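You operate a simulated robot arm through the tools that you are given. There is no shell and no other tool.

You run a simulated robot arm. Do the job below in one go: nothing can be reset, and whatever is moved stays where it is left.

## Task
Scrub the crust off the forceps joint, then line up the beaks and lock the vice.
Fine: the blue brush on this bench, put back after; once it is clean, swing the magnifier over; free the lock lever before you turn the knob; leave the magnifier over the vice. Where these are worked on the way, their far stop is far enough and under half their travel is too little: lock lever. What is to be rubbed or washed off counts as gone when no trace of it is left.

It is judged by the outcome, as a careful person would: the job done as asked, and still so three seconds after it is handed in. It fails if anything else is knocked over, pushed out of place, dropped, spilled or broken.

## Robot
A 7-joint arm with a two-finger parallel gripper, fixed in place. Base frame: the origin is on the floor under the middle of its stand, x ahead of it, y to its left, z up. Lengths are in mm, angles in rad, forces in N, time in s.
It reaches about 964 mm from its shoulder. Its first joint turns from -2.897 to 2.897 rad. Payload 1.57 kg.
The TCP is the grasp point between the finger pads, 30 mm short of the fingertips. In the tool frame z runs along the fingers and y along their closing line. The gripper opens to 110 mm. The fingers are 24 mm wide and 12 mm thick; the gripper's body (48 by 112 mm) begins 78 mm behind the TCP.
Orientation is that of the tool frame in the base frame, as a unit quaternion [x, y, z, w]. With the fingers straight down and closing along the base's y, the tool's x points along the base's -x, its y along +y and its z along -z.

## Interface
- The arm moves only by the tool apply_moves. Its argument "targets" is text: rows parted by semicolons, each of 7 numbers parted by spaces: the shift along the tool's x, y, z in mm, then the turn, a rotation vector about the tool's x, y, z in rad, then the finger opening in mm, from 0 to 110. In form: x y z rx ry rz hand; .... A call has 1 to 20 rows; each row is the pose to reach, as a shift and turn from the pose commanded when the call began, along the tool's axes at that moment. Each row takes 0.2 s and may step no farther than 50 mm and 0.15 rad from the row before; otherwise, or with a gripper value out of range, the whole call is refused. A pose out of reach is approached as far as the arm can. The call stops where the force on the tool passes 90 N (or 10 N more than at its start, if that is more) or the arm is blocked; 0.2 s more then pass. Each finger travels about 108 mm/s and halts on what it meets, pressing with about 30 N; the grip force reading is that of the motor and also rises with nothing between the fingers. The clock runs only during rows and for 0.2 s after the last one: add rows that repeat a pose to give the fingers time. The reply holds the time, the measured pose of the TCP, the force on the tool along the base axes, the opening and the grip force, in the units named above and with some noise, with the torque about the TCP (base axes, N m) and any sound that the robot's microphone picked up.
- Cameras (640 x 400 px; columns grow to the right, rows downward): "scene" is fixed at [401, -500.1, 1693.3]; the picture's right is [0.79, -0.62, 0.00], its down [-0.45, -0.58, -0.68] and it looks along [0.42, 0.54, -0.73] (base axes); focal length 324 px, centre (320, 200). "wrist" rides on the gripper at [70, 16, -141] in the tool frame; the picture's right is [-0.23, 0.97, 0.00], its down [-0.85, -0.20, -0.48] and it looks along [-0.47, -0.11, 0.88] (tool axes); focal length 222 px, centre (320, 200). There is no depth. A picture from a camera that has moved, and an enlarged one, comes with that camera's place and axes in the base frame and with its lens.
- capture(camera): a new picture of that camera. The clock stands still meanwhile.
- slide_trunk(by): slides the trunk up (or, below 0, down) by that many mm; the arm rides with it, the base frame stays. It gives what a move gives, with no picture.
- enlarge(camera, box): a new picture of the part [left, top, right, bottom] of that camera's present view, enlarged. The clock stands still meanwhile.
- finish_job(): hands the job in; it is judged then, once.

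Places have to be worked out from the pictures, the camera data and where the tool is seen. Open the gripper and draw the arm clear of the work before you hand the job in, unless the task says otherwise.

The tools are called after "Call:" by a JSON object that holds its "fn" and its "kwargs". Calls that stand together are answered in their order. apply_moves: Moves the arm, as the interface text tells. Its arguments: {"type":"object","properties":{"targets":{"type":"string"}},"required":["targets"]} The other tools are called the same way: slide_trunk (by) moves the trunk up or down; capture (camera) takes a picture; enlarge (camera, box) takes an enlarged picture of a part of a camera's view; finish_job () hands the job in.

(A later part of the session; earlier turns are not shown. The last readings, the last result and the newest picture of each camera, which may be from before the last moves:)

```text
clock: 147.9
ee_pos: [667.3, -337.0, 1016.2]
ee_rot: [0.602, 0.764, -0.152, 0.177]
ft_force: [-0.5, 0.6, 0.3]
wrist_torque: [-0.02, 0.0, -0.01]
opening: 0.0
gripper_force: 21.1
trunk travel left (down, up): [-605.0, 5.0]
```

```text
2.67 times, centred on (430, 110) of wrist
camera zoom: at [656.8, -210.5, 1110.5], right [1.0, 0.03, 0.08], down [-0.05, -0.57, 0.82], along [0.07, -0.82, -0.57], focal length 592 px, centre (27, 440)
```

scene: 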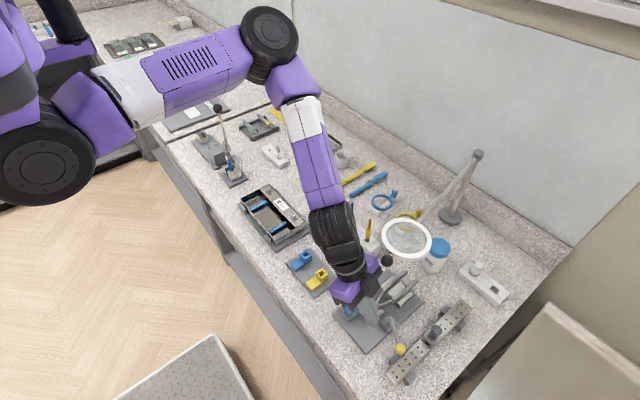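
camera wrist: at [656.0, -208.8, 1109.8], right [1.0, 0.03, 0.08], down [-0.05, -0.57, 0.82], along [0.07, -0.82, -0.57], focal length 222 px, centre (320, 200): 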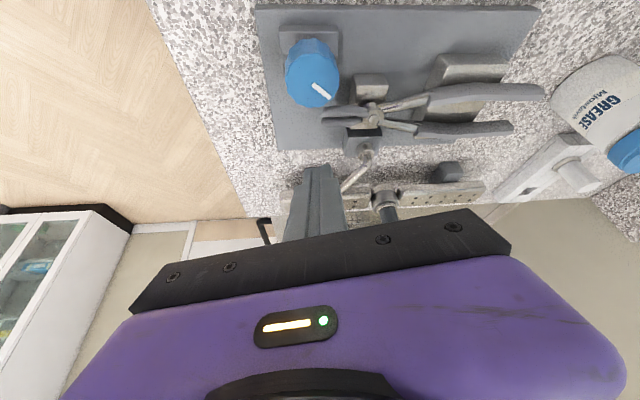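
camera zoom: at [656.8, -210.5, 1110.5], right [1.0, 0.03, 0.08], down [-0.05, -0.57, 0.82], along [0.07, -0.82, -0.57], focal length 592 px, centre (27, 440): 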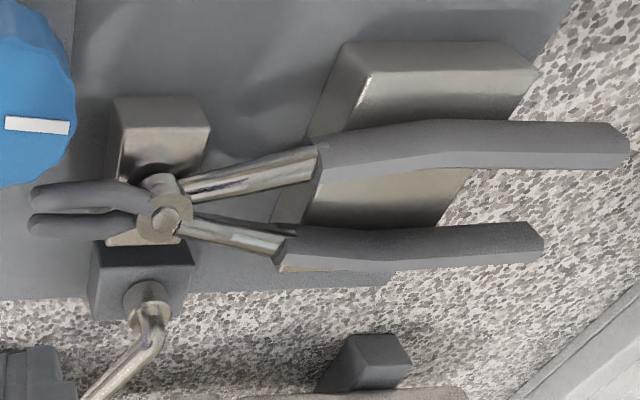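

The tips are now flush within ~0.2 mm by both cameras (total ≈95° of turn). The beaks are lined up; now I must lock the lever. I move clear to (640, −397, 1076) and rotate the hand back to yaw 0.

Call:
{"fn": "apply_moves", "kwargs": {"targets": "-9 -0.4 -18 0 0 0 0; -18 -0.8 -35.6 0 0 0 0; -45 -20 -33 0 0 0 0; -73.4 -41.1 -29.1 0 0 0 0; -73.4 -41.1 -29.1 -0.0607 -0.0025 -0.1191 0; -73.4 -41.1 -29.1 -0.1214 -0.005 -0.2381 0; -73.4 -41.1 -29.1 -0.182 -0.0076 -0.3572 0; -73.4 -41.1 -29.1 -0.2427 -0.0101 -0.4762 0; -73.4 -41.1 -29.1 -0.3034 -0.0126 -0.5953 0; -73.4 -41.1 -29.1 -0.3641 -0.0151 -0.7144 0; -73.4 -41.1 -29.1 -0.4248 -0.0176 -0.8334 0; -73.4 -41.1 -29.1 -0.4854 -0.0202 -0.9525 0; -73.4 -41.1 -29.1 -0.5461 -0.0227 -1.0715 0; -73.4 -41.1 -29.1 -0.6068 -0.0252 -1.1906 0; -73.4 -41.1 -29.1 -0.6068 -0.0252 -1.1906 0"}}

Call:
{"fn": "capture", "kwargs": {"camera": "wrist"}}

Call:
{"fn": "enlarge", "kwargs": {"camera": "scene", "box": [330, 260, 450, 380]}}

```text
clock: 148.8
ee_pos: [661.4, -350.2, 1056.8]
ee_rot: [0.584, 0.783, -0.134, 0.166]
ft_force: [-4.2, 34.2, -5.7]
wrist_torque: [-3.52, -0.23, 1.75]
opening: 0.0
gripper_force: 20.9
trunk travel left (down, up): [-605.0, 5.0]
stopped in row 4: the force on the tool passed its limit at 111 N (the readings are from after the stop); the commanded pose is now the measured one
```

```text
taken
camera wrist: at [643.6, -230.2, 1155.6], right [0.99, 0.07, 0.08], down [-0.02, -0.61, 0.79], along [0.11, -0.79, -0.6], focal length 222 px, centre (320, 200)
```

wrist: 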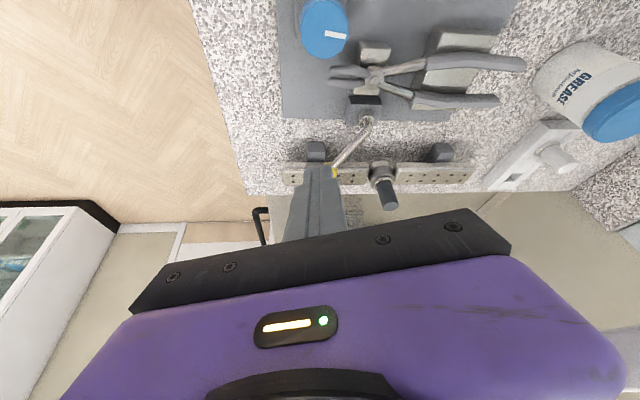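

```text
3.33 times, centred on (390, 320) of scene
camera zoom: at [401.0, -500.1, 1693.3], right [0.79, -0.62, 0.0], down [-0.45, -0.58, -0.68], along [0.42, 0.54, -0.73], focal length 1080 px, centre (87, -200)
```

zoom: 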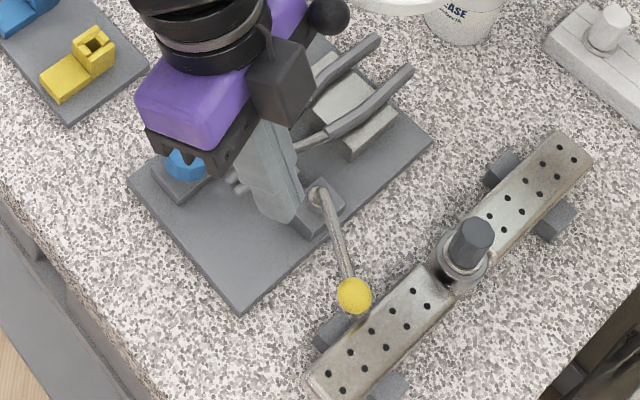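

The hand caught the magnifier's black ball while rising (my oversight—body reached ball height). It stopped quickly; I check the magnifier's state before moving.

Call:
{"fn": "capture", "kwargs": {"camera": "scene"}}

Call:
{"fn": "enlarge", "kwargs": {"camera": "scene", "box": [320, 130, 500, 290]}}

```text
taken
```

scene: 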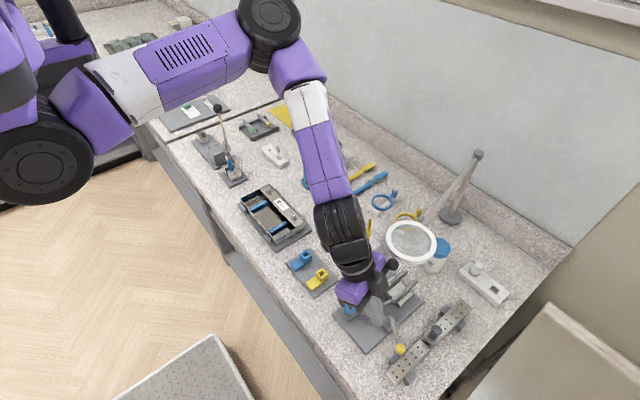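

```text
2.50 times, centred on (410, 210) of scene
camera zoom: at [401.0, -500.1, 1693.3], right [0.79, -0.62, 0.0], down [-0.45, -0.58, -0.68], along [0.42, 0.54, -0.73], focal length 810 px, centre (95, 175)
```

zoom: 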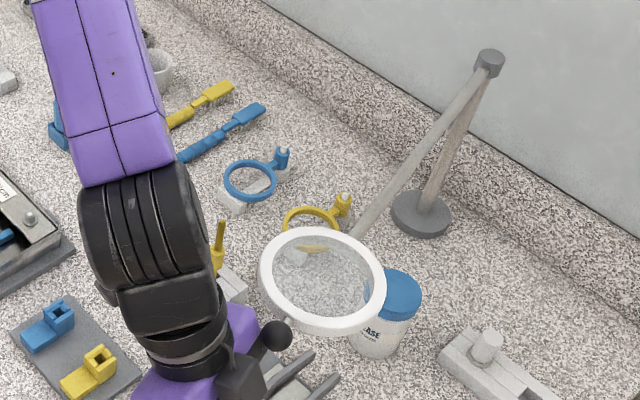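

The magnifier stands upright with its base unmoved; the wrist camera box touched the ball. I back off (+y), lower to the earlier clear height, then go −x away from it.

Call:
{"fn": "apply_moves", "kwargs": {"targets": "6 -2 -2.8 0 0 0 0; 12.5 -4.3 -5.6 0 0 0 0; 21 -5 12 0 0 0 0; 29.7 -5.6 30.5 0 0 0 0; 35 -25 28.5 0 0 0 0; 40 -44 26.5 0 0 0 0; 45.5 -63.1 24.3 0 0 0 0; 45.5 -63.1 24.3 0 0 0 0"}}

Call:
{"fn": "capture", "kwargs": {"camera": "scene"}}

Call:
{"fn": "enlarge", "kwargs": {"camera": "scene", "box": [320, 180, 480, 350]}}

```text
clock: 150.6
ee_pos: [590.5, -344.0, 1019.4]
ee_rot: [0.588, 0.779, -0.137, 0.168]
ft_force: [0.2, -0.8, 0.1]
wrist_torque: [0.01, 0.0, 0.01]
opening: 0.0
gripper_force: 21.4
trunk travel left (down, up): [-605.0, 5.0]
```

```text
taken
```

scene: 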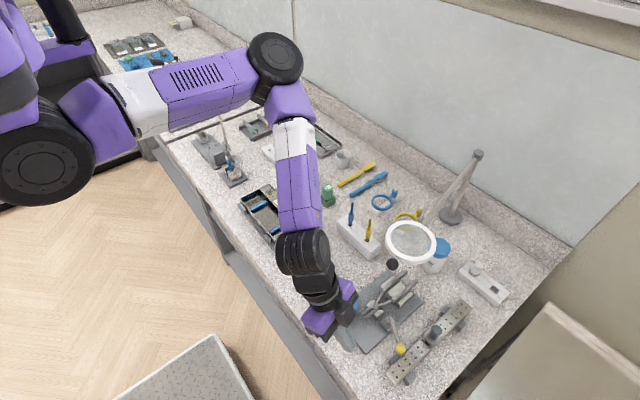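

```text
2.35 times, centred on (400, 265) of scene
camera zoom: at [401.0, -500.1, 1693.3], right [0.79, -0.62, 0.0], down [-0.45, -0.58, -0.68], along [0.42, 0.54, -0.73], focal length 762 px, centre (132, 47)
```

zoom: 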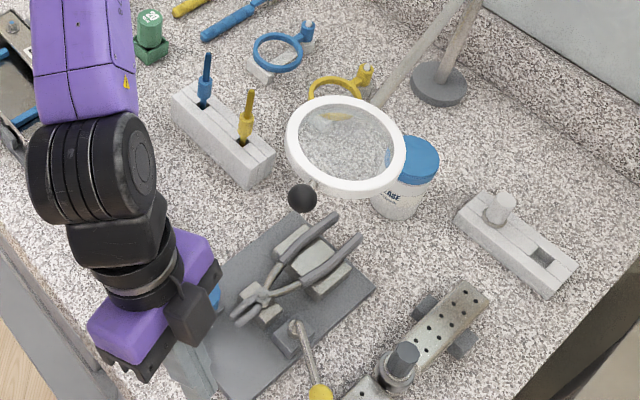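

All is still in order; the ring sits at ≈(780,−311), still over the vice. Now I move to the outer side and rotate the hand back to yaw 0, well away from the magnifier.

Call:
{"fn": "apply_moves", "kwargs": {"targets": "-23 -3 -5.5 0 0 0 0; -47 -6 -11 0 0 0 0; -70 -9 -16.5 0 0 0 0; -93.9 -12.4 -22.1 0 0 0 0; -93.9 -12.4 -22.1 -0.0549 -0.0021 -0.1174 0; -93.9 -12.4 -22.1 -0.1097 -0.0041 -0.2348 0; -93.9 -12.4 -22.1 -0.1646 -0.0062 -0.3521 0; -93.9 -12.4 -22.1 -0.2194 -0.0082 -0.4695 0; -93.9 -12.4 -22.1 -0.2743 -0.0103 -0.5869 0; -93.9 -12.4 -22.1 -0.3292 -0.0123 -0.7043 0; -93.9 -12.4 -22.1 -0.384 -0.0144 -0.8217 0; -93.9 -12.4 -22.1 -0.4389 -0.0164 -0.939 0; -93.9 -12.4 -22.1 -0.4937 -0.0185 -1.0564 0; -93.9 -12.4 -22.1 -0.5486 -0.0205 -1.1738 0; -93.9 -12.4 -22.1 -0.5486 -0.0205 -1.1738 0"}}

Call:
{"fn": "capture", "kwargs": {"camera": "scene"}}

Call:
{"fn": "capture", "kwargs": {"camera": "wrist"}}

```text
clock: 153.8
ee_pos: [598.5, -419.5, 1079.1]
ee_rot: [-0.001, 0.976, -0.008, 0.216]
ft_force: [-0.6, 0.7, -0.1]
wrist_torque: [-0.04, 0.03, 0.02]
opening: 0.0
gripper_force: 21.1
trunk travel left (down, up): [-605.0, 5.0]
```

```text
taken
```

scene: 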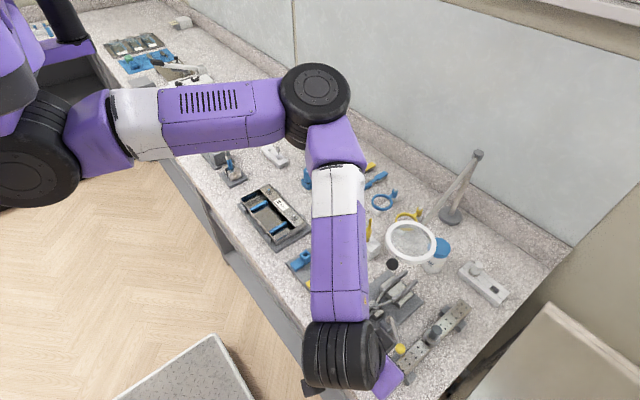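

```text
taken
camera wrist: at [476.0, -403.6, 1176.3], right [0.21, 0.98, 0.08], down [0.57, -0.19, 0.8], along [0.79, -0.12, -0.6], focal length 222 px, centre (320, 200)
```

wrist: 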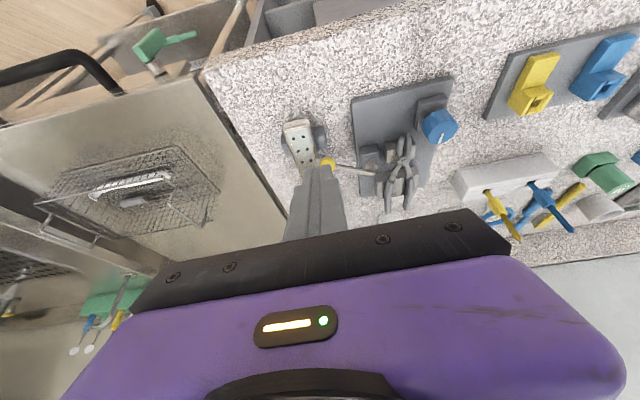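

Yaw is 0 again with the lever ball in view. I straighten the tool to vertical here, which is clear of the magnifier for the lever's return path.

Call:
{"fn": "apply_moves", "kwargs": {"targets": "0 0 0 0 0.11 0 0; 0 0 0 0 0.22 0 0; 0 0 0 -0.008 0.33 0 0; 0 0 0 -0.016 0.435 0.002 0; 0 0 0 -0.016 0.435 0.002 0; 0 0 0 -0.016 0.435 0.002 0"}}

Call:
{"fn": "capture", "kwargs": {"camera": "wrist"}}

```text
clock: 155.2
ee_pos: [599.6, -419.3, 1078.1]
ee_rot: [-0.001, 1.0, 0.001, 0.001]
ft_force: [1.2, -0.2, -0.5]
wrist_torque: [0.0, 0.01, 0.01]
opening: 0.1
gripper_force: 21.4
trunk travel left (down, up): [-605.0, 5.0]
```

```text
taken
camera wrist: at [529.4, -405.2, 1219.4], right [0.23, 0.97, 0.0], down [0.85, -0.2, 0.48], along [0.47, -0.11, -0.88], focal length 222 px, centre (320, 200)
```

wrist: 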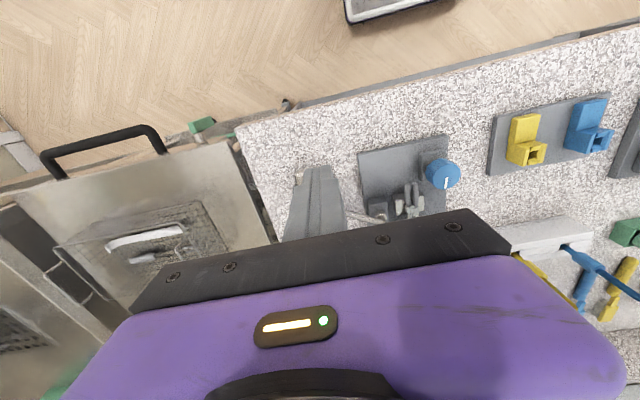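

Vertical. I move above the outer side of the lever ball at (709, −448), then will check before descending.

Call:
{"fn": "apply_moves", "kwargs": {"targets": "-20 -5 0 0 0 0 0; -50 -13 0 0 0 0 0; -80 -21 0 0 0 0 0; -109 -29 0 0 0 0 0; -109 -29 0 0 0 0 0; -109 -29 0 0 0 0 0"}}

Call:
{"fn": "capture", "kwargs": {"camera": "wrist"}}

Call:
{"fn": "enlarge", "kwargs": {"camera": "scene", "box": [350, 200, 490, 390]}}

```text
clock: 156.6
ee_pos: [709.4, -447.6, 1078.4]
ee_rot: [0.001, 1.0, 0.002, 0.0]
ft_force: [0.2, -0.7, 0.3]
wrist_torque: [0.01, -0.01, -0.04]
opening: 0.1
gripper_force: 20.8
trunk travel left (down, up): [-605.0, 5.0]
```

```text
taken
camera wrist: at [639.3, -433.1, 1218.4], right [0.23, 0.97, 0.0], down [0.85, -0.2, 0.48], along [0.47, -0.11, -0.88], focal length 222 px, centre (320, 200)
```

wrist: 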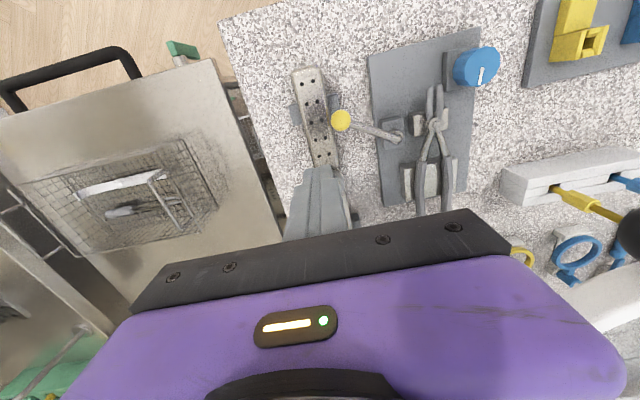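

```text
2.11 times, centred on (420, 295) of scene
camera zoom: at [401.0, -500.1, 1693.3], right [0.79, -0.62, 0.0], down [-0.45, -0.58, -0.68], along [0.42, 0.54, -0.73], focal length 682 px, centre (110, 0)
```

zoom: 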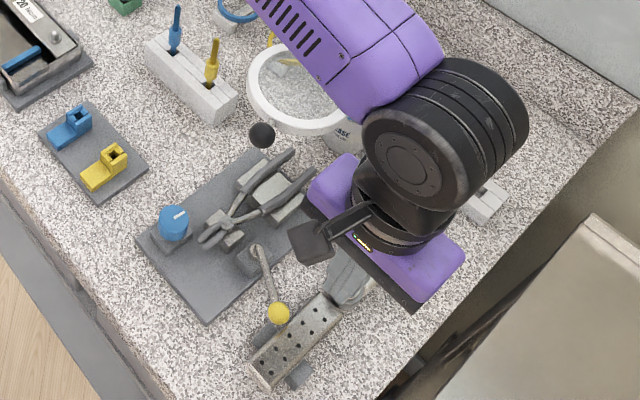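

The lever ball is at ≈(682, −419, 976) and the post is outboard of it. I descend to z≈990 (tips at ~960, above the strip at ~949).

Call:
{"fn": "apply_moves", "kwargs": {"targets": "0 0 20 0 0 0 0; 0 0 45 0 0 0 0; 0 0 68 0 0 0 0; 0 0 82 0 0 0 0; 0 0 88 0 0 0 0; 0 0 88 0 0 0 0"}}

Call:
{"fn": "capture", "kwargs": {"camera": "wrist"}}

Call:
{"fn": "enlarge", "kwargs": {"camera": "scene", "box": [350, 260, 470, 380]}}

```text
clock: 158.0
ee_pos: [708.9, -446.6, 989.9]
ee_rot: [0.001, 1.0, 0.001, 0.002]
ft_force: [-0.8, -0.1, -1.2]
wrist_torque: [0.03, 0.0, 0.0]
opening: 0.0
gripper_force: 21.3
trunk travel left (down, up): [-605.0, 5.0]
```

```text
taken
camera wrist: at [639.0, -433.8, 1131.4], right [0.23, 0.97, 0.0], down [0.85, -0.2, 0.48], along [0.47, -0.11, -0.88], focal length 222 px, centre (320, 200)
```

wrist: 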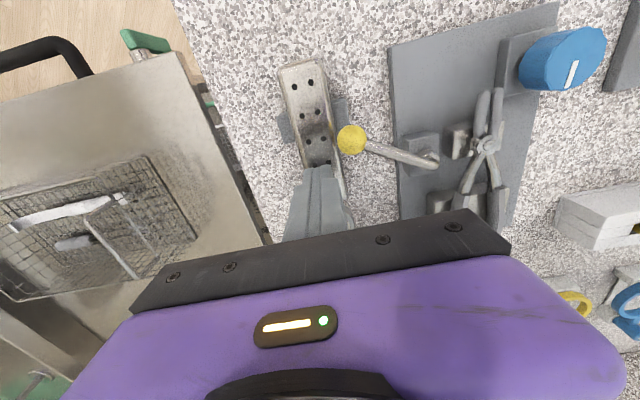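

```text
3.33 times, centred on (410, 320) of scene
camera zoom: at [401.0, -500.1, 1693.3], right [0.79, -0.62, 0.0], down [-0.45, -0.58, -0.68], along [0.42, 0.54, -0.73], focal length 1080 px, centre (20, -200)
```

zoom: 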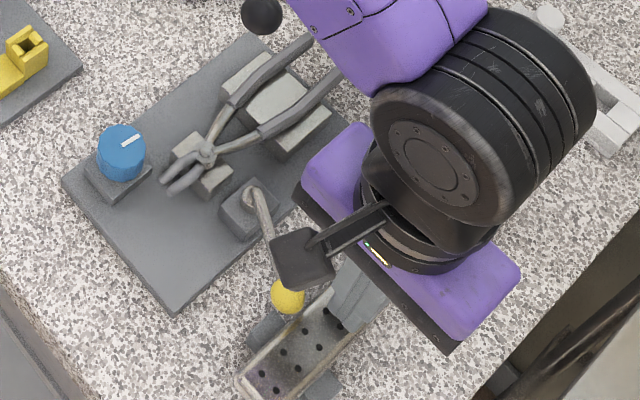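

No contact yet. I push the lever ball back along its arc toward its original locked position, stopping a few degrees short.

Call:
{"fn": "apply_moves", "kwargs": {"targets": "6 4 0 0 0 0 0; 11.4 8.2 0 0 0 0 0; 17.6 10.3 0 0 0 0 0; 23.7 12.5 0 0 0 0 0; 30.1 16 0 0 0 0 0; 36.4 19.6 0 0 0 0 0; 42 24.1 0 0 0 0 0; 47.7 28.7 0 0 0 0 0; 52.4 34.1 0 0 0 0 0; 57.2 39.6 0 0 0 0 0; 60.9 45.6 0 0 0 0 0; 64.7 52 0 0 0 0 0; 67.6 58.7 0 0 0 0 0; 67.6 58.7 0 0 0 0 0"}}

Call:
{"fn": "capture", "kwargs": {"camera": "wrist"}}

Call:
{"fn": "capture", "kwargs": {"camera": "scene"}}

```text
clock: 161.0
ee_pos: [641.9, -388.9, 990.4]
ee_rot: [0.001, 1.0, 0.0, 0.002]
ft_force: [0.4, -0.2, 0.3]
wrist_torque: [0.0, -0.01, 0.02]
opening: 0.0
gripper_force: 21.4
trunk travel left (down, up): [-605.0, 5.0]
```

```text
taken
camera wrist: at [571.1, -375.2, 1131.0], right [0.23, 0.97, 0.0], down [0.85, -0.2, 0.48], along [0.47, -0.11, -0.88], focal length 222 px, centre (320, 200)
```

wrist: 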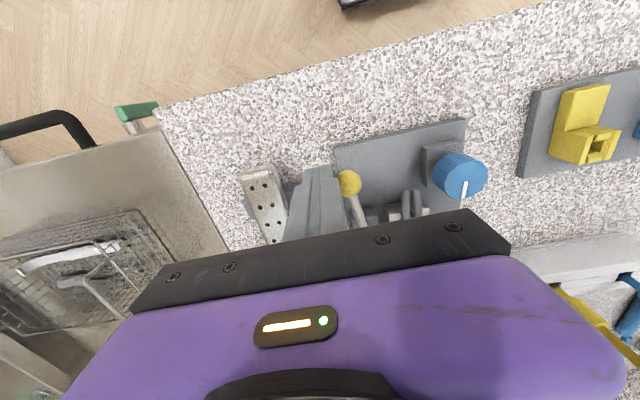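

```text
taken
```

scene: 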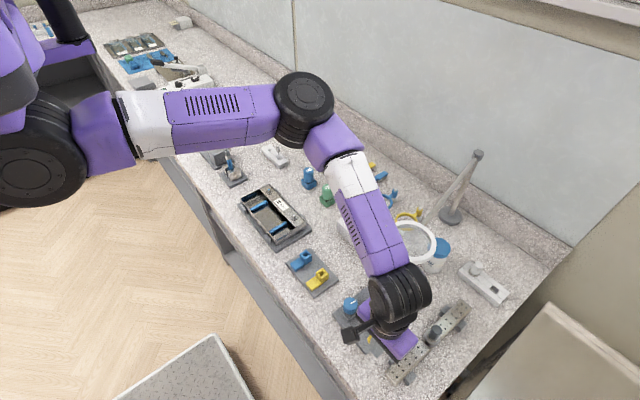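

The lever is now within ~7° of its original position. I continue in small steps until I feel its stop.

Call:
{"fn": "apply_moves", "kwargs": {"targets": "1 2.2 0 0 0 0 0; 1.9 4.4 0 0 0 0 0; 2.4 6.2 0 0 0 0 0; 2.9 7.9 0 0 0 0 0; 2.9 7.9 0 0 0 0 0"}}

Call:
{"fn": "apply_moves", "kwargs": {"targets": "0.4 1.4 0 0 0 0 0; 0.8 2.8 0 0 0 0 0; 0.8 2.8 0 0 0 0 0"}}

Call:
{"fn": "enlarge", "kwargs": {"camera": "wrist", "box": [250, 120, 450, 240]}}

```text
clock: 162.2
ee_pos: [638.8, -382.4, 991.4]
ee_rot: [0.0, 1.0, 0.001, 0.001]
ft_force: [-0.7, 0.0, 0.0]
wrist_torque: [0.02, 0.03, -0.02]
opening: 0.3
gripper_force: 21.2
trunk travel left (down, up): [-605.0, 5.0]
```

```text
clock: 163.0
ee_pos: [636.7, -378.0, 990.5]
ee_rot: [0.0, 1.0, 0.001, 0.0]
ft_force: [0.5, 0.9, -0.1]
wrist_torque: [-0.02, 0.01, 0.01]
opening: 0.0
gripper_force: 21.2
trunk travel left (down, up): [-605.0, 5.0]
```

```text
3.20 times, centred on (350, 180) of wrist
camera zoom: at [567.1, -364.9, 1131.1], right [0.23, 0.97, 0.0], down [0.85, -0.2, 0.48], along [0.47, -0.11, -0.88], focal length 711 px, centre (224, 264)
```

zoom: 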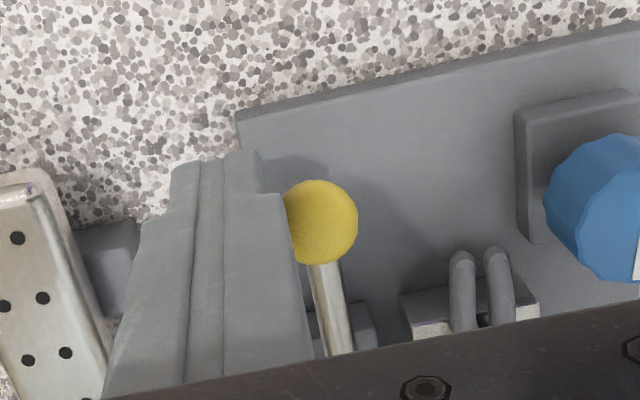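

The ball is back at y≈−357. I press a few more millimetres to seat it against its locking stop.

Call:
{"fn": "apply_moves", "kwargs": {"targets": "0.2 1.5 0 0 0 0 0; 0.3 3 0 0 0 0 0; 0.3 3 0 0 0 0 0"}}

Call:
{"fn": "apply_moves", "kwargs": {"targets": "0 1 0 0 0 0 0; 0 2 0 0 0 0 0; 0 2 0 0 0 0 0"}}

Call:
{"fn": "enlarge", "kwargs": {"camera": "wrist", "box": [250, 120, 450, 240]}}

```text
clock: 163.8
ee_pos: [636.1, -377.3, 990.4]
ee_rot: [0.0, 1.0, 0.0, 0.0]
ft_force: [1.9, -13.2, -6.8]
wrist_torque: [-0.42, 0.06, -0.19]
opening: 0.0
gripper_force: 21.3
trunk travel left (down, up): [-605.0, 5.0]
```

```text
clock: 164.6
ee_pos: [635.5, -378.6, 991.3]
ee_rot: [0.0, 1.0, -0.002, 0.001]
ft_force: [1.7, -24.6, 1.7]
wrist_torque: [-0.57, -0.08, -0.32]
opening: 0.0
gripper_force: 21.5
trunk travel left (down, up): [-605.0, 5.0]
```

```text
3.20 times, centred on (350, 180) of wrist
camera zoom: at [566.4, -361.8, 1132.4], right [0.23, 0.97, 0.0], down [0.85, -0.2, 0.48], along [0.47, -0.11, -0.88], focal length 711 px, centre (224, 264)
```

zoom: 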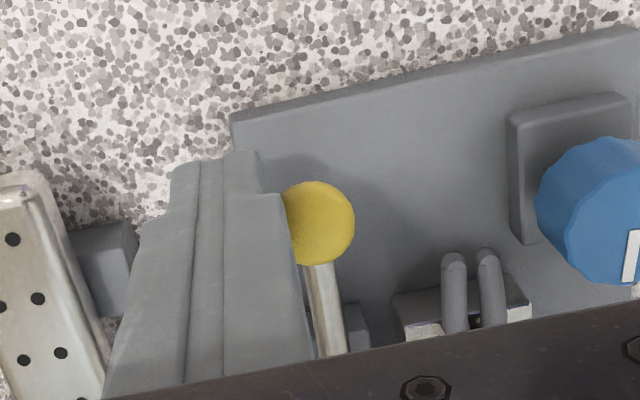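

Firm stop at 25 N: the lever is locked. I back off, lift a little, and inspect the lever, knob and beaks.

Call:
{"fn": "apply_moves", "kwargs": {"targets": "0 -5 0 0 0 0 0; 2 -12 0 0 0 0 0; 10 -20 -10 0 0 0 0; 25 -35 -35 0 0 0 0; 40 -45 -65 0 0 0 0; 45 -50 -90 0 0 0 0; 45 -50 -90 0 0 0 0"}}

Call:
{"fn": "capture", "kwargs": {"camera": "scene"}}

Call:
{"fn": "enlarge", "kwargs": {"camera": "scene", "box": [330, 265, 430, 350]}}

Call:
{"fn": "enlarge", "kwargs": {"camera": "scene", "box": [366, 308, 376, 318]}}

```text
clock: 166.2
ee_pos: [590.9, -422.2, 1079.5]
ee_rot: [0.001, 1.0, 0.001, 0.001]
ft_force: [0.2, -0.6, 0.6]
wrist_torque: [0.04, -0.01, -0.02]
opening: 0.0
gripper_force: 21.5
trunk travel left (down, up): [-605.0, 5.0]
```

```text
taken
```

scene: 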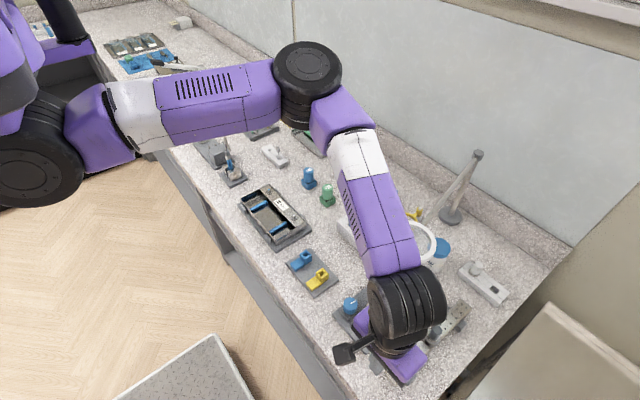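

```text
4.71 times, centred on (380, 308) of scene
camera zoom: at [401.0, -500.1, 1693.3], right [0.79, -0.62, 0.0], down [-0.45, -0.58, -0.68], along [0.42, 0.54, -0.73], focal length 1525 px, centre (38, -306)
```

zoom: 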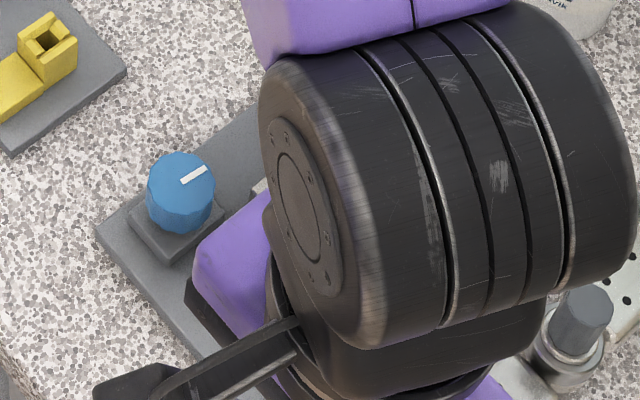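

```text
16.00 times, centred on (371, 313) of scene
camera zoom: at [401.0, -500.1, 1693.3], right [0.79, -0.62, 0.0], down [-0.45, -0.58, -0.68], along [0.42, 0.54, -0.73], focal length 5185 px, centre (-496, -1608)
```

zoom: 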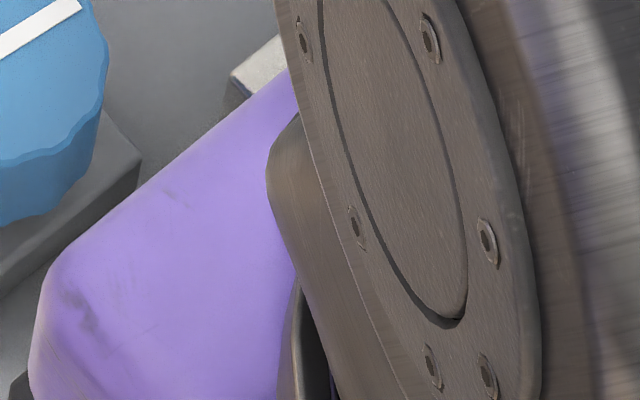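

The arm blocks the view, so I raise it well above the magnifier height and move it away to the left over the bench.

Call:
{"fn": "apply_moves", "kwargs": {"targets": "0 0 -25 0 0 0 0; 0 0 -65 0 0 0 0; 0 0 -105 0 0 0 0; 0 0 -145 0 0 0 0; 0 0 -180 0 0 0 0; 0 0 -200 0 0 0 0; -20 30 -200 0 0 0 0; -45 65 -200 0 0 0 0; -70 100 -200 0 0 0 0; -95 135 -200 0 0 0 0; -120 170 -200 0 0 0 0; -145 205 -200 0 0 0 0; -170 240 -200 0 0 0 0; -190 275 -200 0 0 0 0; -205 310 -200 0 0 0 0; -215 340 -200 0 0 0 0; -220 355 -200 0 0 0 0; -220 355 -200 0 0 0 0"}}

Call:
{"fn": "capture", "kwargs": {"camera": "scene"}}

Call:
{"fn": "enlarge", "kwargs": {"camera": "scene", "box": [330, 265, 430, 350]}}

Call:
{"fn": "enlarge", "kwargs": {"camera": "scene", "box": [366, 308, 376, 318]}}

```text
clock: 170.0
ee_pos: [808.4, -69.2, 1282.2]
ee_rot: [0.0, 1.0, 0.0, 0.001]
ft_force: [-0.1, 0.3, 1.1]
wrist_torque: [-0.04, 0.01, 0.02]
opening: 0.3
gripper_force: 21.3
trunk travel left (down, up): [-605.0, 5.0]
```

```text
taken
```

scene: 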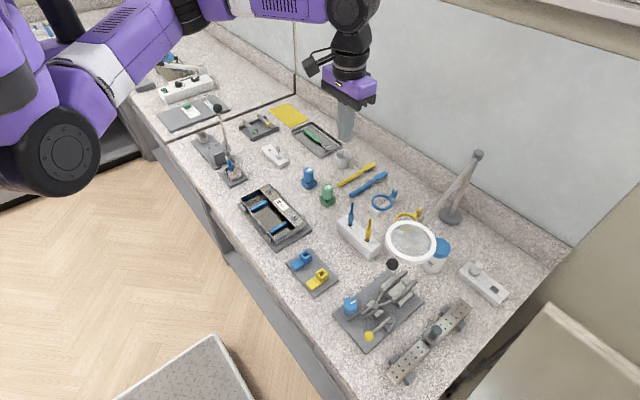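

```text
4.71 times, centred on (380, 308) of scene
camera zoom: at [401.0, -500.1, 1693.3], right [0.79, -0.62, 0.0], down [-0.45, -0.58, -0.68], along [0.42, 0.54, -0.73], focal length 1525 px, centre (38, -306)
```

zoom: 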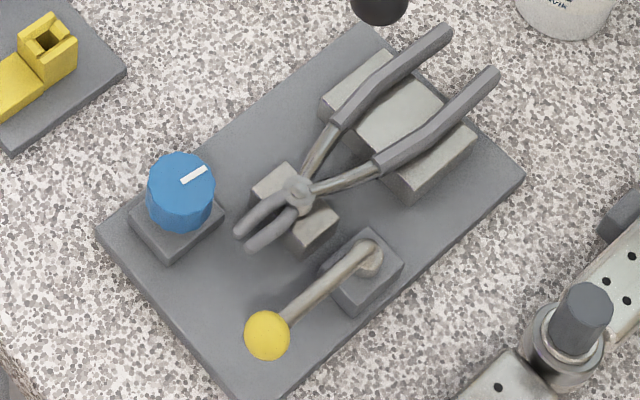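

```text
16.00 times, centred on (371, 313) of scene
camera zoom: at [401.0, -500.1, 1693.3], right [0.79, -0.62, 0.0], down [-0.45, -0.58, -0.68], along [0.42, 0.54, -0.73], focal length 5185 px, centre (-496, -1608)
```

zoom: 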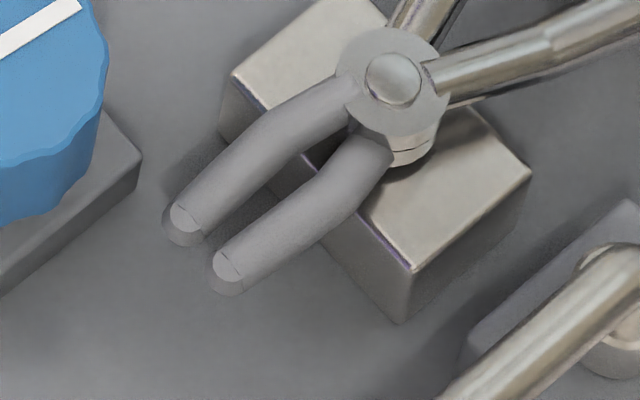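

The lever ball is exactly back at its original (locked) spot, the beaks look flush, and the magnifier is over the vice. I zoom on the knob mark and the magnifier for a last precision check.

Call:
{"fn": "enlarge", "kwargs": {"camera": "scene", "box": [342, 290, 362, 310]}}

Call:
{"fn": "enlarge", "kwargs": {"camera": "scene", "box": [330, 150, 490, 300]}}

```text
16.00 times, centred on (352, 300) of scene
camera zoom: at [401.0, -500.1, 1693.3], right [0.79, -0.62, 0.0], down [-0.45, -0.58, -0.68], along [0.42, 0.54, -0.73], focal length 5185 px, centre (-192, -1400)
```

zoom: 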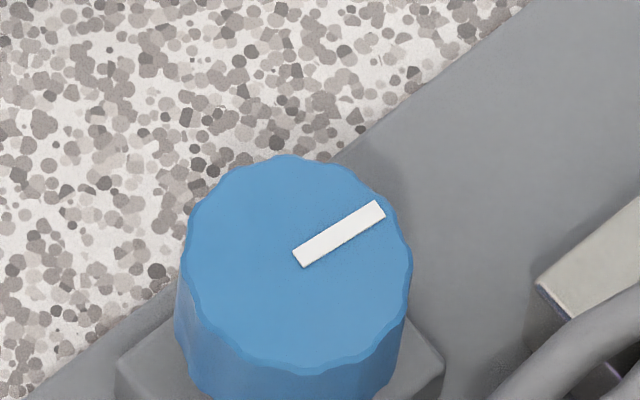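

```text
2.67 times, centred on (410, 225) of scene
camera zoom: at [401.0, -500.1, 1693.3], right [0.79, -0.62, 0.0], down [-0.45, -0.58, -0.68], along [0.42, 0.54, -0.73], focal length 864 px, centre (80, 133)
```

zoom: 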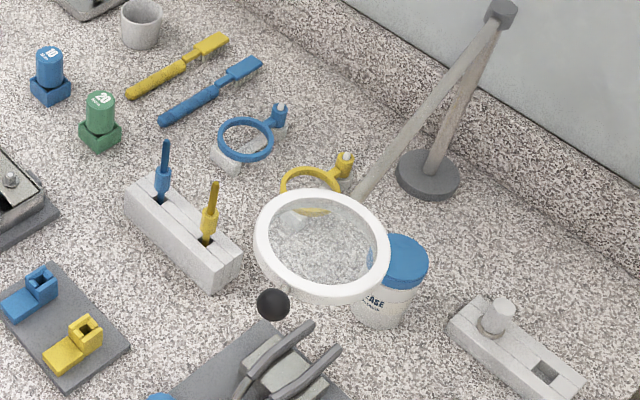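

Triangulating with full perspective gives the +y tip still ~0.15 mm short, and the knob mark is ~6° short of pointing straight along the plate axis—both say a few degrees more would be exact. I'll do a careful fine adjustment, repeating the proven moves: first back over to the robot side of the vice, tilted.

Call:
{"fn": "apply_moves", "kwargs": {"targets": "10 -15 0 0 0 0 0; 31 -47 0 0 0 0 0; 52 -79 0 0 0 0 0; 73 -111 0 0 0 0 0; 95 -144 0 0 0 0 0; 116 -176 0 0 0 0 0; 137 -208 0 0 0 0 0; 155 -236 0 0 0 0 0; 168.4 -255.8 0 0 0 0 0; 168.4 -255.8 0 0 -0.12 0 0; 168.4 -255.8 0 0 -0.24 0 0; 168.4 -255.8 0 0 -0.36 0 0; 168.4 -255.8 0 0 -0.47 0 0; 168.4 -255.8 0 0 -0.47 0 0; 168.4 -255.8 0 0 -0.47 0 0"}}

```text
clock: 173.2
ee_pos: [642.8, -324.0, 1280.0]
ee_rot: [0.0, 0.972, 0.001, 0.234]
ft_force: [0.5, -0.1, -1.0]
wrist_torque: [0.02, 0.0, -0.01]
opening: 0.1
gripper_force: 21.3
trunk travel left (down, up): [-605.0, 5.0]
```

At the familiar tilted pose. I descend to the inner side of the lever ball again.

Call:
{"fn": "apply_moves", "kwargs": {"targets": "8 0 13 0 0 0 0; 20.9 0 34.2 0 0 0 0; 41.7 0 68.4 0 0 0 0; 62.6 -1 102.6 0 0 0 0; 83.5 -1 136.7 0 0 0 0; 104.3 -1 171 0 0 0 0; 122.5 -1 206.6 0 0 0 0; 138.4 -1 237.7 0 0 0 0; 144.3 -1 249.2 0 0 0 0; 144.3 -1 249.2 0 0 0 0"}}

Call:
{"fn": "enlarge", "kwargs": {"camera": "wrist", "box": [240, 80, 400, 200]}}

```text
clock: 175.4
ee_pos: [627.6, -326.2, 992.5]
ee_rot: [0.0, 0.972, 0.0, 0.234]
ft_force: [0.6, -0.1, -0.2]
wrist_torque: [-0.03, 0.01, 0.01]
opening: 0.0
gripper_force: 21.1
trunk travel left (down, up): [-605.0, 5.0]
```

```text
3.33 times, centred on (320, 140) of wrist
camera zoom: at [500.3, -311.2, 1086.9], right [0.2, 0.97, 0.1], down [0.54, -0.2, 0.81], along [0.81, -0.11, -0.57], focal length 740 px, centre (320, 400)
```

zoom: 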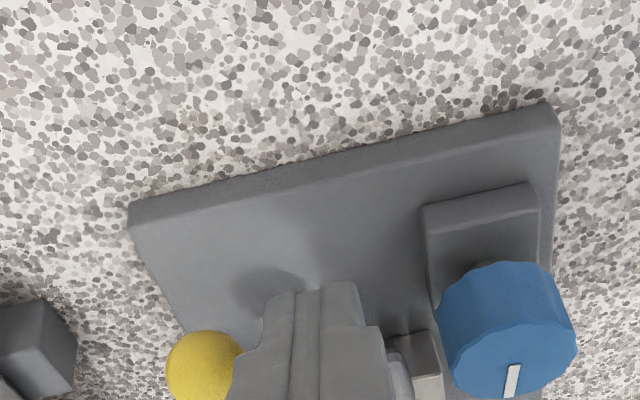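

Same position as before. I push the lever out along its arc to its far stop again.

Call:
{"fn": "apply_moves", "kwargs": {"targets": "-2.7 -9 1.4 0 0 0 0; -1.2 -15.8 0.6 0 0 0 0; -0.3 -23 0.1 0 0 0 0; 0.2 -30.3 -0.1 0 0 0 0; 0 -37.6 0 0 0 0 0; -0.8 -44.8 0.4 0 0 0 0; -2 -51.9 1 0 0 0 0; -3.9 -58.8 2 0 0 0 0; -6.2 -65.6 3.2 0 0 0 0; -9.2 -72.1 4.7 0 0 0 0; -12.5 -78.3 6.4 0 0 0 0; -16.4 -84.2 8.4 0 0 0 0; -20.6 -89.6 10.6 0 0 0 0; -21.8 -90.5 11.2 0 0 0 0; -21.8 -90.5 11.2 0 0 0 0"}}

```text
clock: 178.6
ee_pos: [649.7, -416.3, 994.2]
ee_rot: [0.001, 0.973, 0.0, 0.232]
ft_force: [-16.0, 7.1, 3.1]
wrist_torque: [0.01, 0.22, 0.17]
opening: 0.0
gripper_force: 21.5
trunk travel left (down, up): [-605.0, 5.0]
```

Far stop reached (17 N). I back off and lift to z≈1100.

Call:
{"fn": "apply_moves", "kwargs": {"targets": "4.4 3 -2.3 0 0 0 0; 8.9 6 -4.6 0 0 0 0; 8.9 6 -4.6 0 0 0 0; -3 6 -28 0 0 0 0; -15 6 -52 0 0 0 0; -28 6 -77 0 0 0 0; -39.3 6 -98.8 0 0 0 0; -39.3 6 -98.8 0 0 0 0"}}

Call:
{"fn": "enlarge", "kwargs": {"camera": "wrist", "box": [290, 30, 470, 190]}}

```text
clock: 180.4
ee_pos: [642.7, -409.3, 1097.4]
ee_rot: [0.0, 0.972, 0.001, 0.234]
ft_force: [-0.2, 0.7, 0.1]
wrist_torque: [0.02, -0.01, -0.02]
opening: 0.0
gripper_force: 21.8
trunk travel left (down, up): [-605.0, 5.0]
```

```text
2.50 times, centred on (380, 110) of wrist
camera zoom: at [516.0, -395.5, 1192.3], right [0.2, 0.97, 0.1], down [0.54, -0.2, 0.81], along [0.81, -0.11, -0.57], focal length 555 px, centre (170, 425)
```

zoom: 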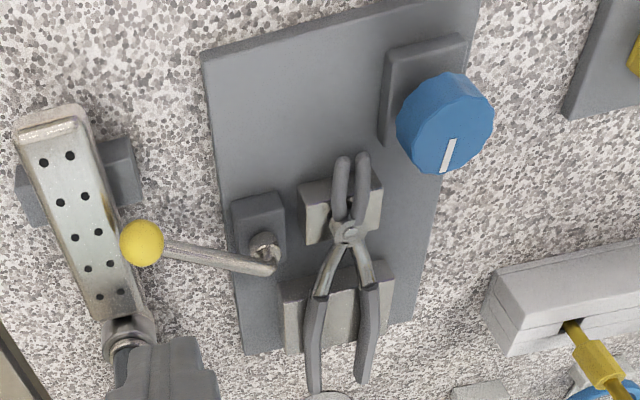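

The lever is freed and the beaks look level from the front. I move over the knob and yaw the hand to 60° as before.

Call:
{"fn": "apply_moves", "kwargs": {"targets": "-5 40 2 0 0 0 0; -10 85 3.5 0 0 0 0; -14 125 4.8 0 0 0 20; -16 140.8 5.3 0 0 0 44; -16 140.8 5.3 0.0596 0 0.1164 44; -16 140.8 5.3 0.1191 0 0.2327 44; -16 140.8 5.3 0.1787 0 0.3491 44; -16 140.8 5.3 0.2382 0 0.4654 44; -16 140.8 5.3 0.2978 0 0.5818 44; -16 140.8 5.3 0.3573 0 0.6981 44; -16 140.8 5.3 0.4169 0 0.8145 44; -16 140.8 5.3 0.4764 0 0.9308 44; -16 140.8 5.3 0.4764 0 0.9308 44; -16 140.8 5.3 0.4764 0 0.9308 44"}}

Call:
{"fn": "enlarge", "kwargs": {"camera": "wrist", "box": [285, 65, 365, 165]}}

```text
clock: 183.4
ee_pos: [659.4, -269.9, 1100.9]
ee_rot: [0.486, 0.842, -0.117, 0.202]
ft_force: [-0.1, 0.2, 0.3]
wrist_torque: [0.01, 0.0, -0.01]
opening: 44.3
gripper_force: 0.2
trunk travel left (down, up): [-605.0, 5.0]
```

```text
4.00 times, centred on (325, 115) of wrist
camera zoom: at [609.5, -154.0, 1195.7], right [0.94, 0.31, 0.1], down [0.1, -0.57, 0.81], along [0.31, -0.76, -0.57], focal length 888 px, centre (300, 540)
```

zoom: 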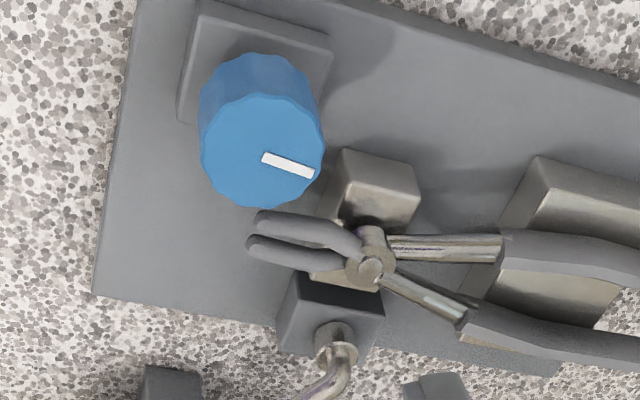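

The mark reads ≈ −4…−6° from the plate axis here too. I descend around the knob.

Call:
{"fn": "apply_moves", "kwargs": {"targets": "11 0 21 0 0 0 44; 25 0.1 48 0 0 0 44; 37 0.2 72 0 0 0 44; 46 0.3 89.5 0 0 0 44; 51 0.3 99 0 0 0 44; 54.4 0.3 105.8 0 0 0 44; 54.4 0.3 105.8 0 0 0 44"}}

Call:
{"fn": "enlarge", "kwargs": {"camera": "wrist", "box": [250, 110, 410, 230]}}

```text
clock: 185.0
ee_pos: [658.3, -268.6, 983.8]
ee_rot: [0.486, 0.842, -0.116, 0.202]
ft_force: [-0.4, -0.4, -0.5]
wrist_torque: [0.01, 0.01, 0.0]
opening: 43.7
gripper_force: 0.1
trunk travel left (down, up): [-605.0, 5.0]
```

```text
3.33 times, centred on (330, 170) of wrist
camera zoom: at [608.9, -153.3, 1076.9], right [0.94, 0.31, 0.1], down [0.1, -0.57, 0.81], along [0.31, -0.76, -0.57], focal length 740 px, centre (287, 300)
```

zoom: 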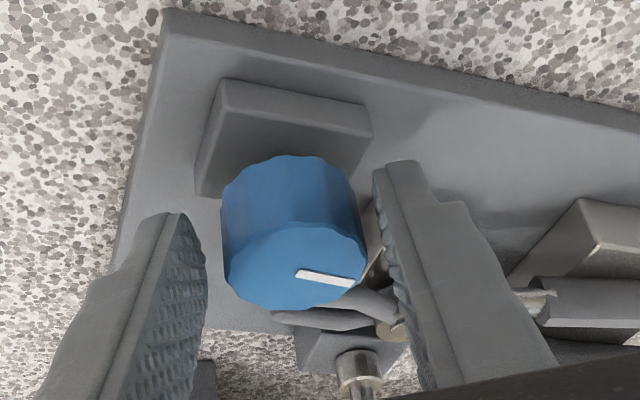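

Centred. I grip and turn the knob a further ~5° CCW.

Call:
{"fn": "apply_moves", "kwargs": {"targets": "0 0 0 0 0 0 38; 0 0 0 0 0 0 33; 0 0 0 0 0 0 26; 0 0 0 0 0 0 20; 0 0 0 0 0 0 20; 0 -0.5 0 -0.0204 0 -0.0401 20; 0 -1.04 0 -0.0409 0 -0.0801 20; 0 -1.04 0 -0.0409 0 -0.0801 20; 0 -1.04 0 -0.0409 0 -0.0801 20"}}

Call:
{"fn": "enlarge", "kwargs": {"camera": "scene", "box": [342, 290, 362, 310]}}

Call:
{"fn": "enlarge", "kwargs": {"camera": "scene", "box": [366, 308, 376, 318]}}

```text
clock: 187.0
ee_pos: [658.3, -269.1, 983.0]
ee_rot: [0.446, 0.864, -0.107, 0.207]
ft_force: [9.0, 11.8, -1.2]
wrist_torque: [-0.19, -0.11, 0.14]
opening: 33.7
gripper_force: 41.6
trunk travel left (down, up): [-605.0, 5.0]
```

```text
16.00 times, centred on (352, 300) of scene
camera zoom: at [401.0, -500.1, 1693.3], right [0.79, -0.62, 0.0], down [-0.45, -0.58, -0.68], along [0.42, 0.54, -0.73], focal length 5185 px, centre (-192, -1400)
```

zoom: 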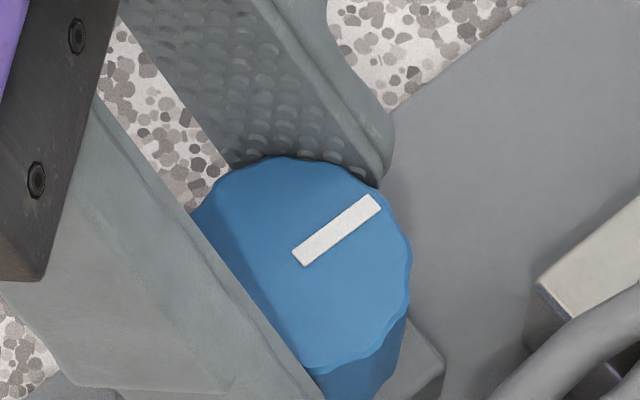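

```text
16.00 times, centred on (371, 313) of scene
camera zoom: at [401.0, -500.1, 1693.3], right [0.79, -0.62, 0.0], down [-0.45, -0.58, -0.68], along [0.42, 0.54, -0.73], focal length 5185 px, centre (-496, -1608)
```

zoom: 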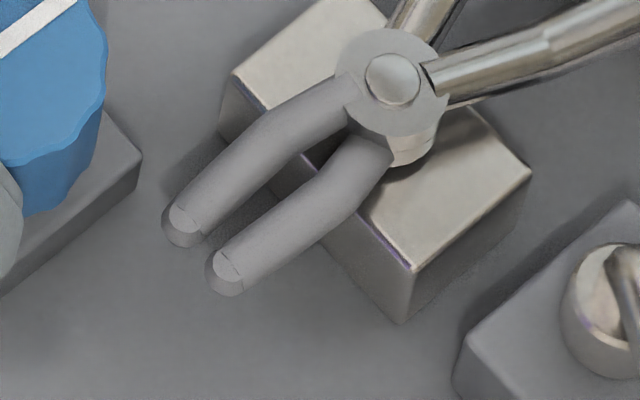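

The mark is now within ~1.5° of the plate axis and the joint's two discs look continuous. I release, lift straight up to z≈1100 and rotate the hand back to yaw 0.

Call:
{"fn": "apply_moves", "kwargs": {"targets": "0 0 0 0 0 0 37; 0 0 0 0 0 0 40; -9 0 -17.8 0 0 0 40; -20 0 -39.5 0 0 0 40; -32 0 -63 0 0 0 30; -44 0 -86.5 0 0 0 10; -53.5 0 -105.1 0 0 0 0; -53.5 0 -105.1 -0.0619 0 -0.1218 0; -53.5 0 -105.1 -0.1239 0 -0.2436 0; -53.5 0 -105.1 -0.1858 0 -0.3654 0; -53.5 0 -105.1 -0.2478 0 -0.4871 0; -53.5 0 -105.1 -0.3097 0 -0.6089 0; -53.5 0 -105.1 -0.3717 0 -0.7307 0; -53.5 0 -105.1 -0.4336 0 -0.8525 0; -53.5 0 -105.1 -0.4336 0 -0.8525 0; -53.5 0 -105.1 -0.4336 0 -0.8525 0"}}

Call:
{"fn": "enlarge", "kwargs": {"camera": "scene", "box": [366, 308, 376, 318]}}

Call:
{"fn": "enlarge", "kwargs": {"camera": "scene", "box": [342, 290, 362, 310]}}

```text
clock: 190.4
ee_pos: [656.8, -270.3, 1099.8]
ee_rot: [-0.001, 0.972, -0.001, 0.233]
ft_force: [-0.3, 0.1, -0.3]
wrist_torque: [0.0, 0.01, 0.02]
opening: 0.0
gripper_force: 21.5
trunk travel left (down, up): [-605.0, 5.0]
```

```text
16.00 times, centred on (371, 313) of scene
camera zoom: at [401.0, -500.1, 1693.3], right [0.79, -0.62, 0.0], down [-0.45, -0.58, -0.68], along [0.42, 0.54, -0.73], focal length 5185 px, centre (-496, -1608)
```

zoom: 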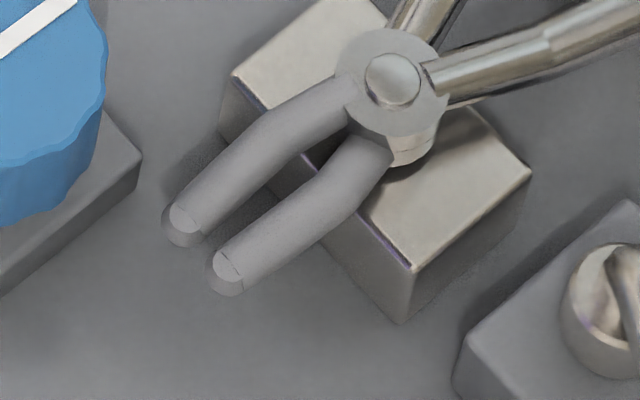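

```text
16.00 times, centred on (352, 300) of scene
camera zoom: at [401.0, -500.1, 1693.3], right [0.79, -0.62, 0.0], down [-0.45, -0.58, -0.68], along [0.42, 0.54, -0.73], focal length 5185 px, centre (-192, -1400)
```

zoom: 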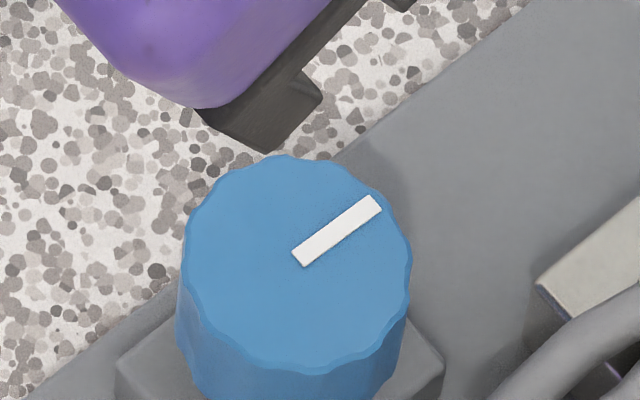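

The seam at the joint has nearly vanished and the mark lies along the plate axis. Now back to the outer side to lock the lever: move to (598, −420, 1080) and straighten the tool.

Call:
{"fn": "apply_moves", "kwargs": {"targets": "3.6 -35 -1.8 0 0 0 0; 7.1 -75 -3.6 0 0 0 0; 10.7 -115 -5.5 0 0 0 0; 17.8 -145 -9.1 0 0 0 0; 40 -148 -9 0 0 0 0; 60.7 -150 -8.6 0 0 0 0; 60.7 -150 -8.6 0 0.12 0 0; 60.7 -150 -8.6 0 0.24 0 0; 60.7 -150 -8.6 0 0.36 0 0; 60.7 -150 -8.6 -0.002 0.47 0.002 0; 60.7 -150 -8.6 -0.002 0.47 0.002 0; 60.7 -150 -8.6 -0.002 0.47 0.002 0"}}

Call:
{"fn": "capture", "kwargs": {"camera": "scene"}}

```text
clock: 193.0
ee_pos: [599.4, -420.6, 1080.2]
ee_rot: [0.0, 1.0, 0.0, -0.001]
ft_force: [0.1, 0.3, 0.2]
wrist_torque: [-0.01, 0.0, -0.01]
opening: 0.0
gripper_force: 21.0
trunk travel left (down, up): [-605.0, 5.0]
```

```text
taken
```

scene: 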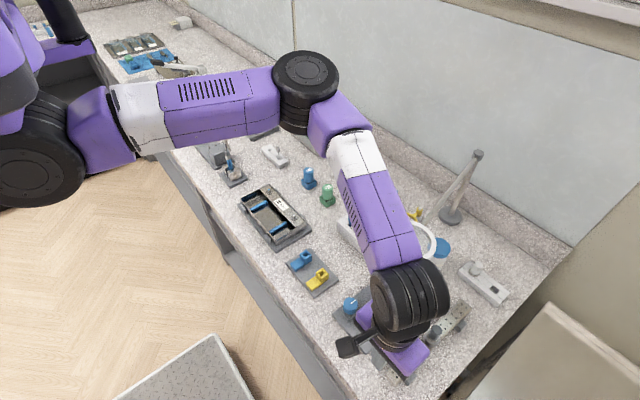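

Everything is in place. I move above the outer side of the lever ball and descend, as before.

Call:
{"fn": "apply_moves", "kwargs": {"targets": "-20 -5 0 0 0 0 0; -50 -13 0 0 0 0 0; -80 -20 0 0 0 0 0; -109 -27 0 0 0 0 0; -109 -27 0 0 0 0 0; -109 -27 20 0 0 0 0; -109 -27 45 0 0 0 0; -109 -27 70 0 0 0 0; -109 -27 84 0 0 0 0; -109 -27 90 0 0 0 0; -109 -27 90 0 0 0 0"}}

Call:
{"fn": "capture", "kwargs": {"camera": "wrist"}}

```text
clock: 195.4
ee_pos: [708.6, -448.3, 990.1]
ee_rot: [0.0, 1.0, 0.001, 0.0]
ft_force: [-0.2, 0.5, 0.0]
wrist_torque: [-0.03, -0.01, -0.01]
opening: 0.2
gripper_force: 21.5
trunk travel left (down, up): [-605.0, 5.0]
```

```text
taken
camera wrist: at [638.3, -432.6, 1131.3], right [0.23, 0.97, 0.0], down [0.85, -0.2, 0.48], along [0.47, -0.11, -0.88], focal length 222 px, centre (320, 200)
```

wrist: 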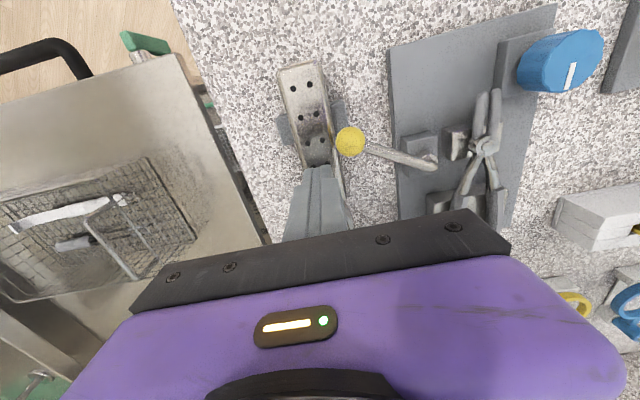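

Same starting point as last time. I sweep the lever back along its arc to its locking stop.

Call:
{"fn": "apply_moves", "kwargs": {"targets": "6 5 0 0 0 0 0; 11.1 9.9 0 0 0 0 0; 17.3 12 0 0 0 0 0; 23.4 14.2 0 0 0 0 0; 29.8 17.7 0 0 0 0 0; 36.1 21.3 0 0 0 0 0; 41.7 25.8 0 0 0 0 0; 47.4 30.4 0 0 0 0 0; 52.1 35.8 0 0 0 0 0; 56.9 41.3 0 0 0 0 0; 60.6 47.3 0 0 0 0 0; 64.4 53.7 0 0 0 0 0; 67.3 60.4 0 0 0 0 0; 68.6 63.8 0 0 0 0 0; 69.6 67.3 0 0 0 0 0; 70.4 70.1 0 0 0 0 0; 71.1 72.3 0 0 0 0 0; 71.1 72.3 0 0 0 0 0"}}

Call:
{"fn": "enlarge", "kwargs": {"camera": "wrist", "box": [250, 120, 450, 240]}}

```text
clock: 199.2
ee_pos: [639.4, -378.2, 992.4]
ee_rot: [0.002, 1.0, -0.002, 0.001]
ft_force: [9.2, -22.8, 1.5]
wrist_torque: [-0.54, -0.24, -0.34]
opening: 0.0
gripper_force: 20.8
trunk travel left (down, up): [-605.0, 5.0]
```

```text
3.20 times, centred on (350, 180) of wrist
camera zoom: at [568.8, -361.8, 1132.5], right [0.23, 0.97, 0.0], down [0.85, -0.2, 0.48], along [0.47, -0.11, -0.88], focal length 711 px, centre (224, 264)
```

zoom: 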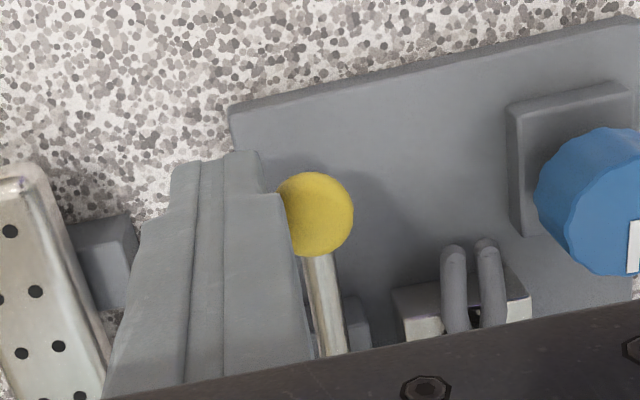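

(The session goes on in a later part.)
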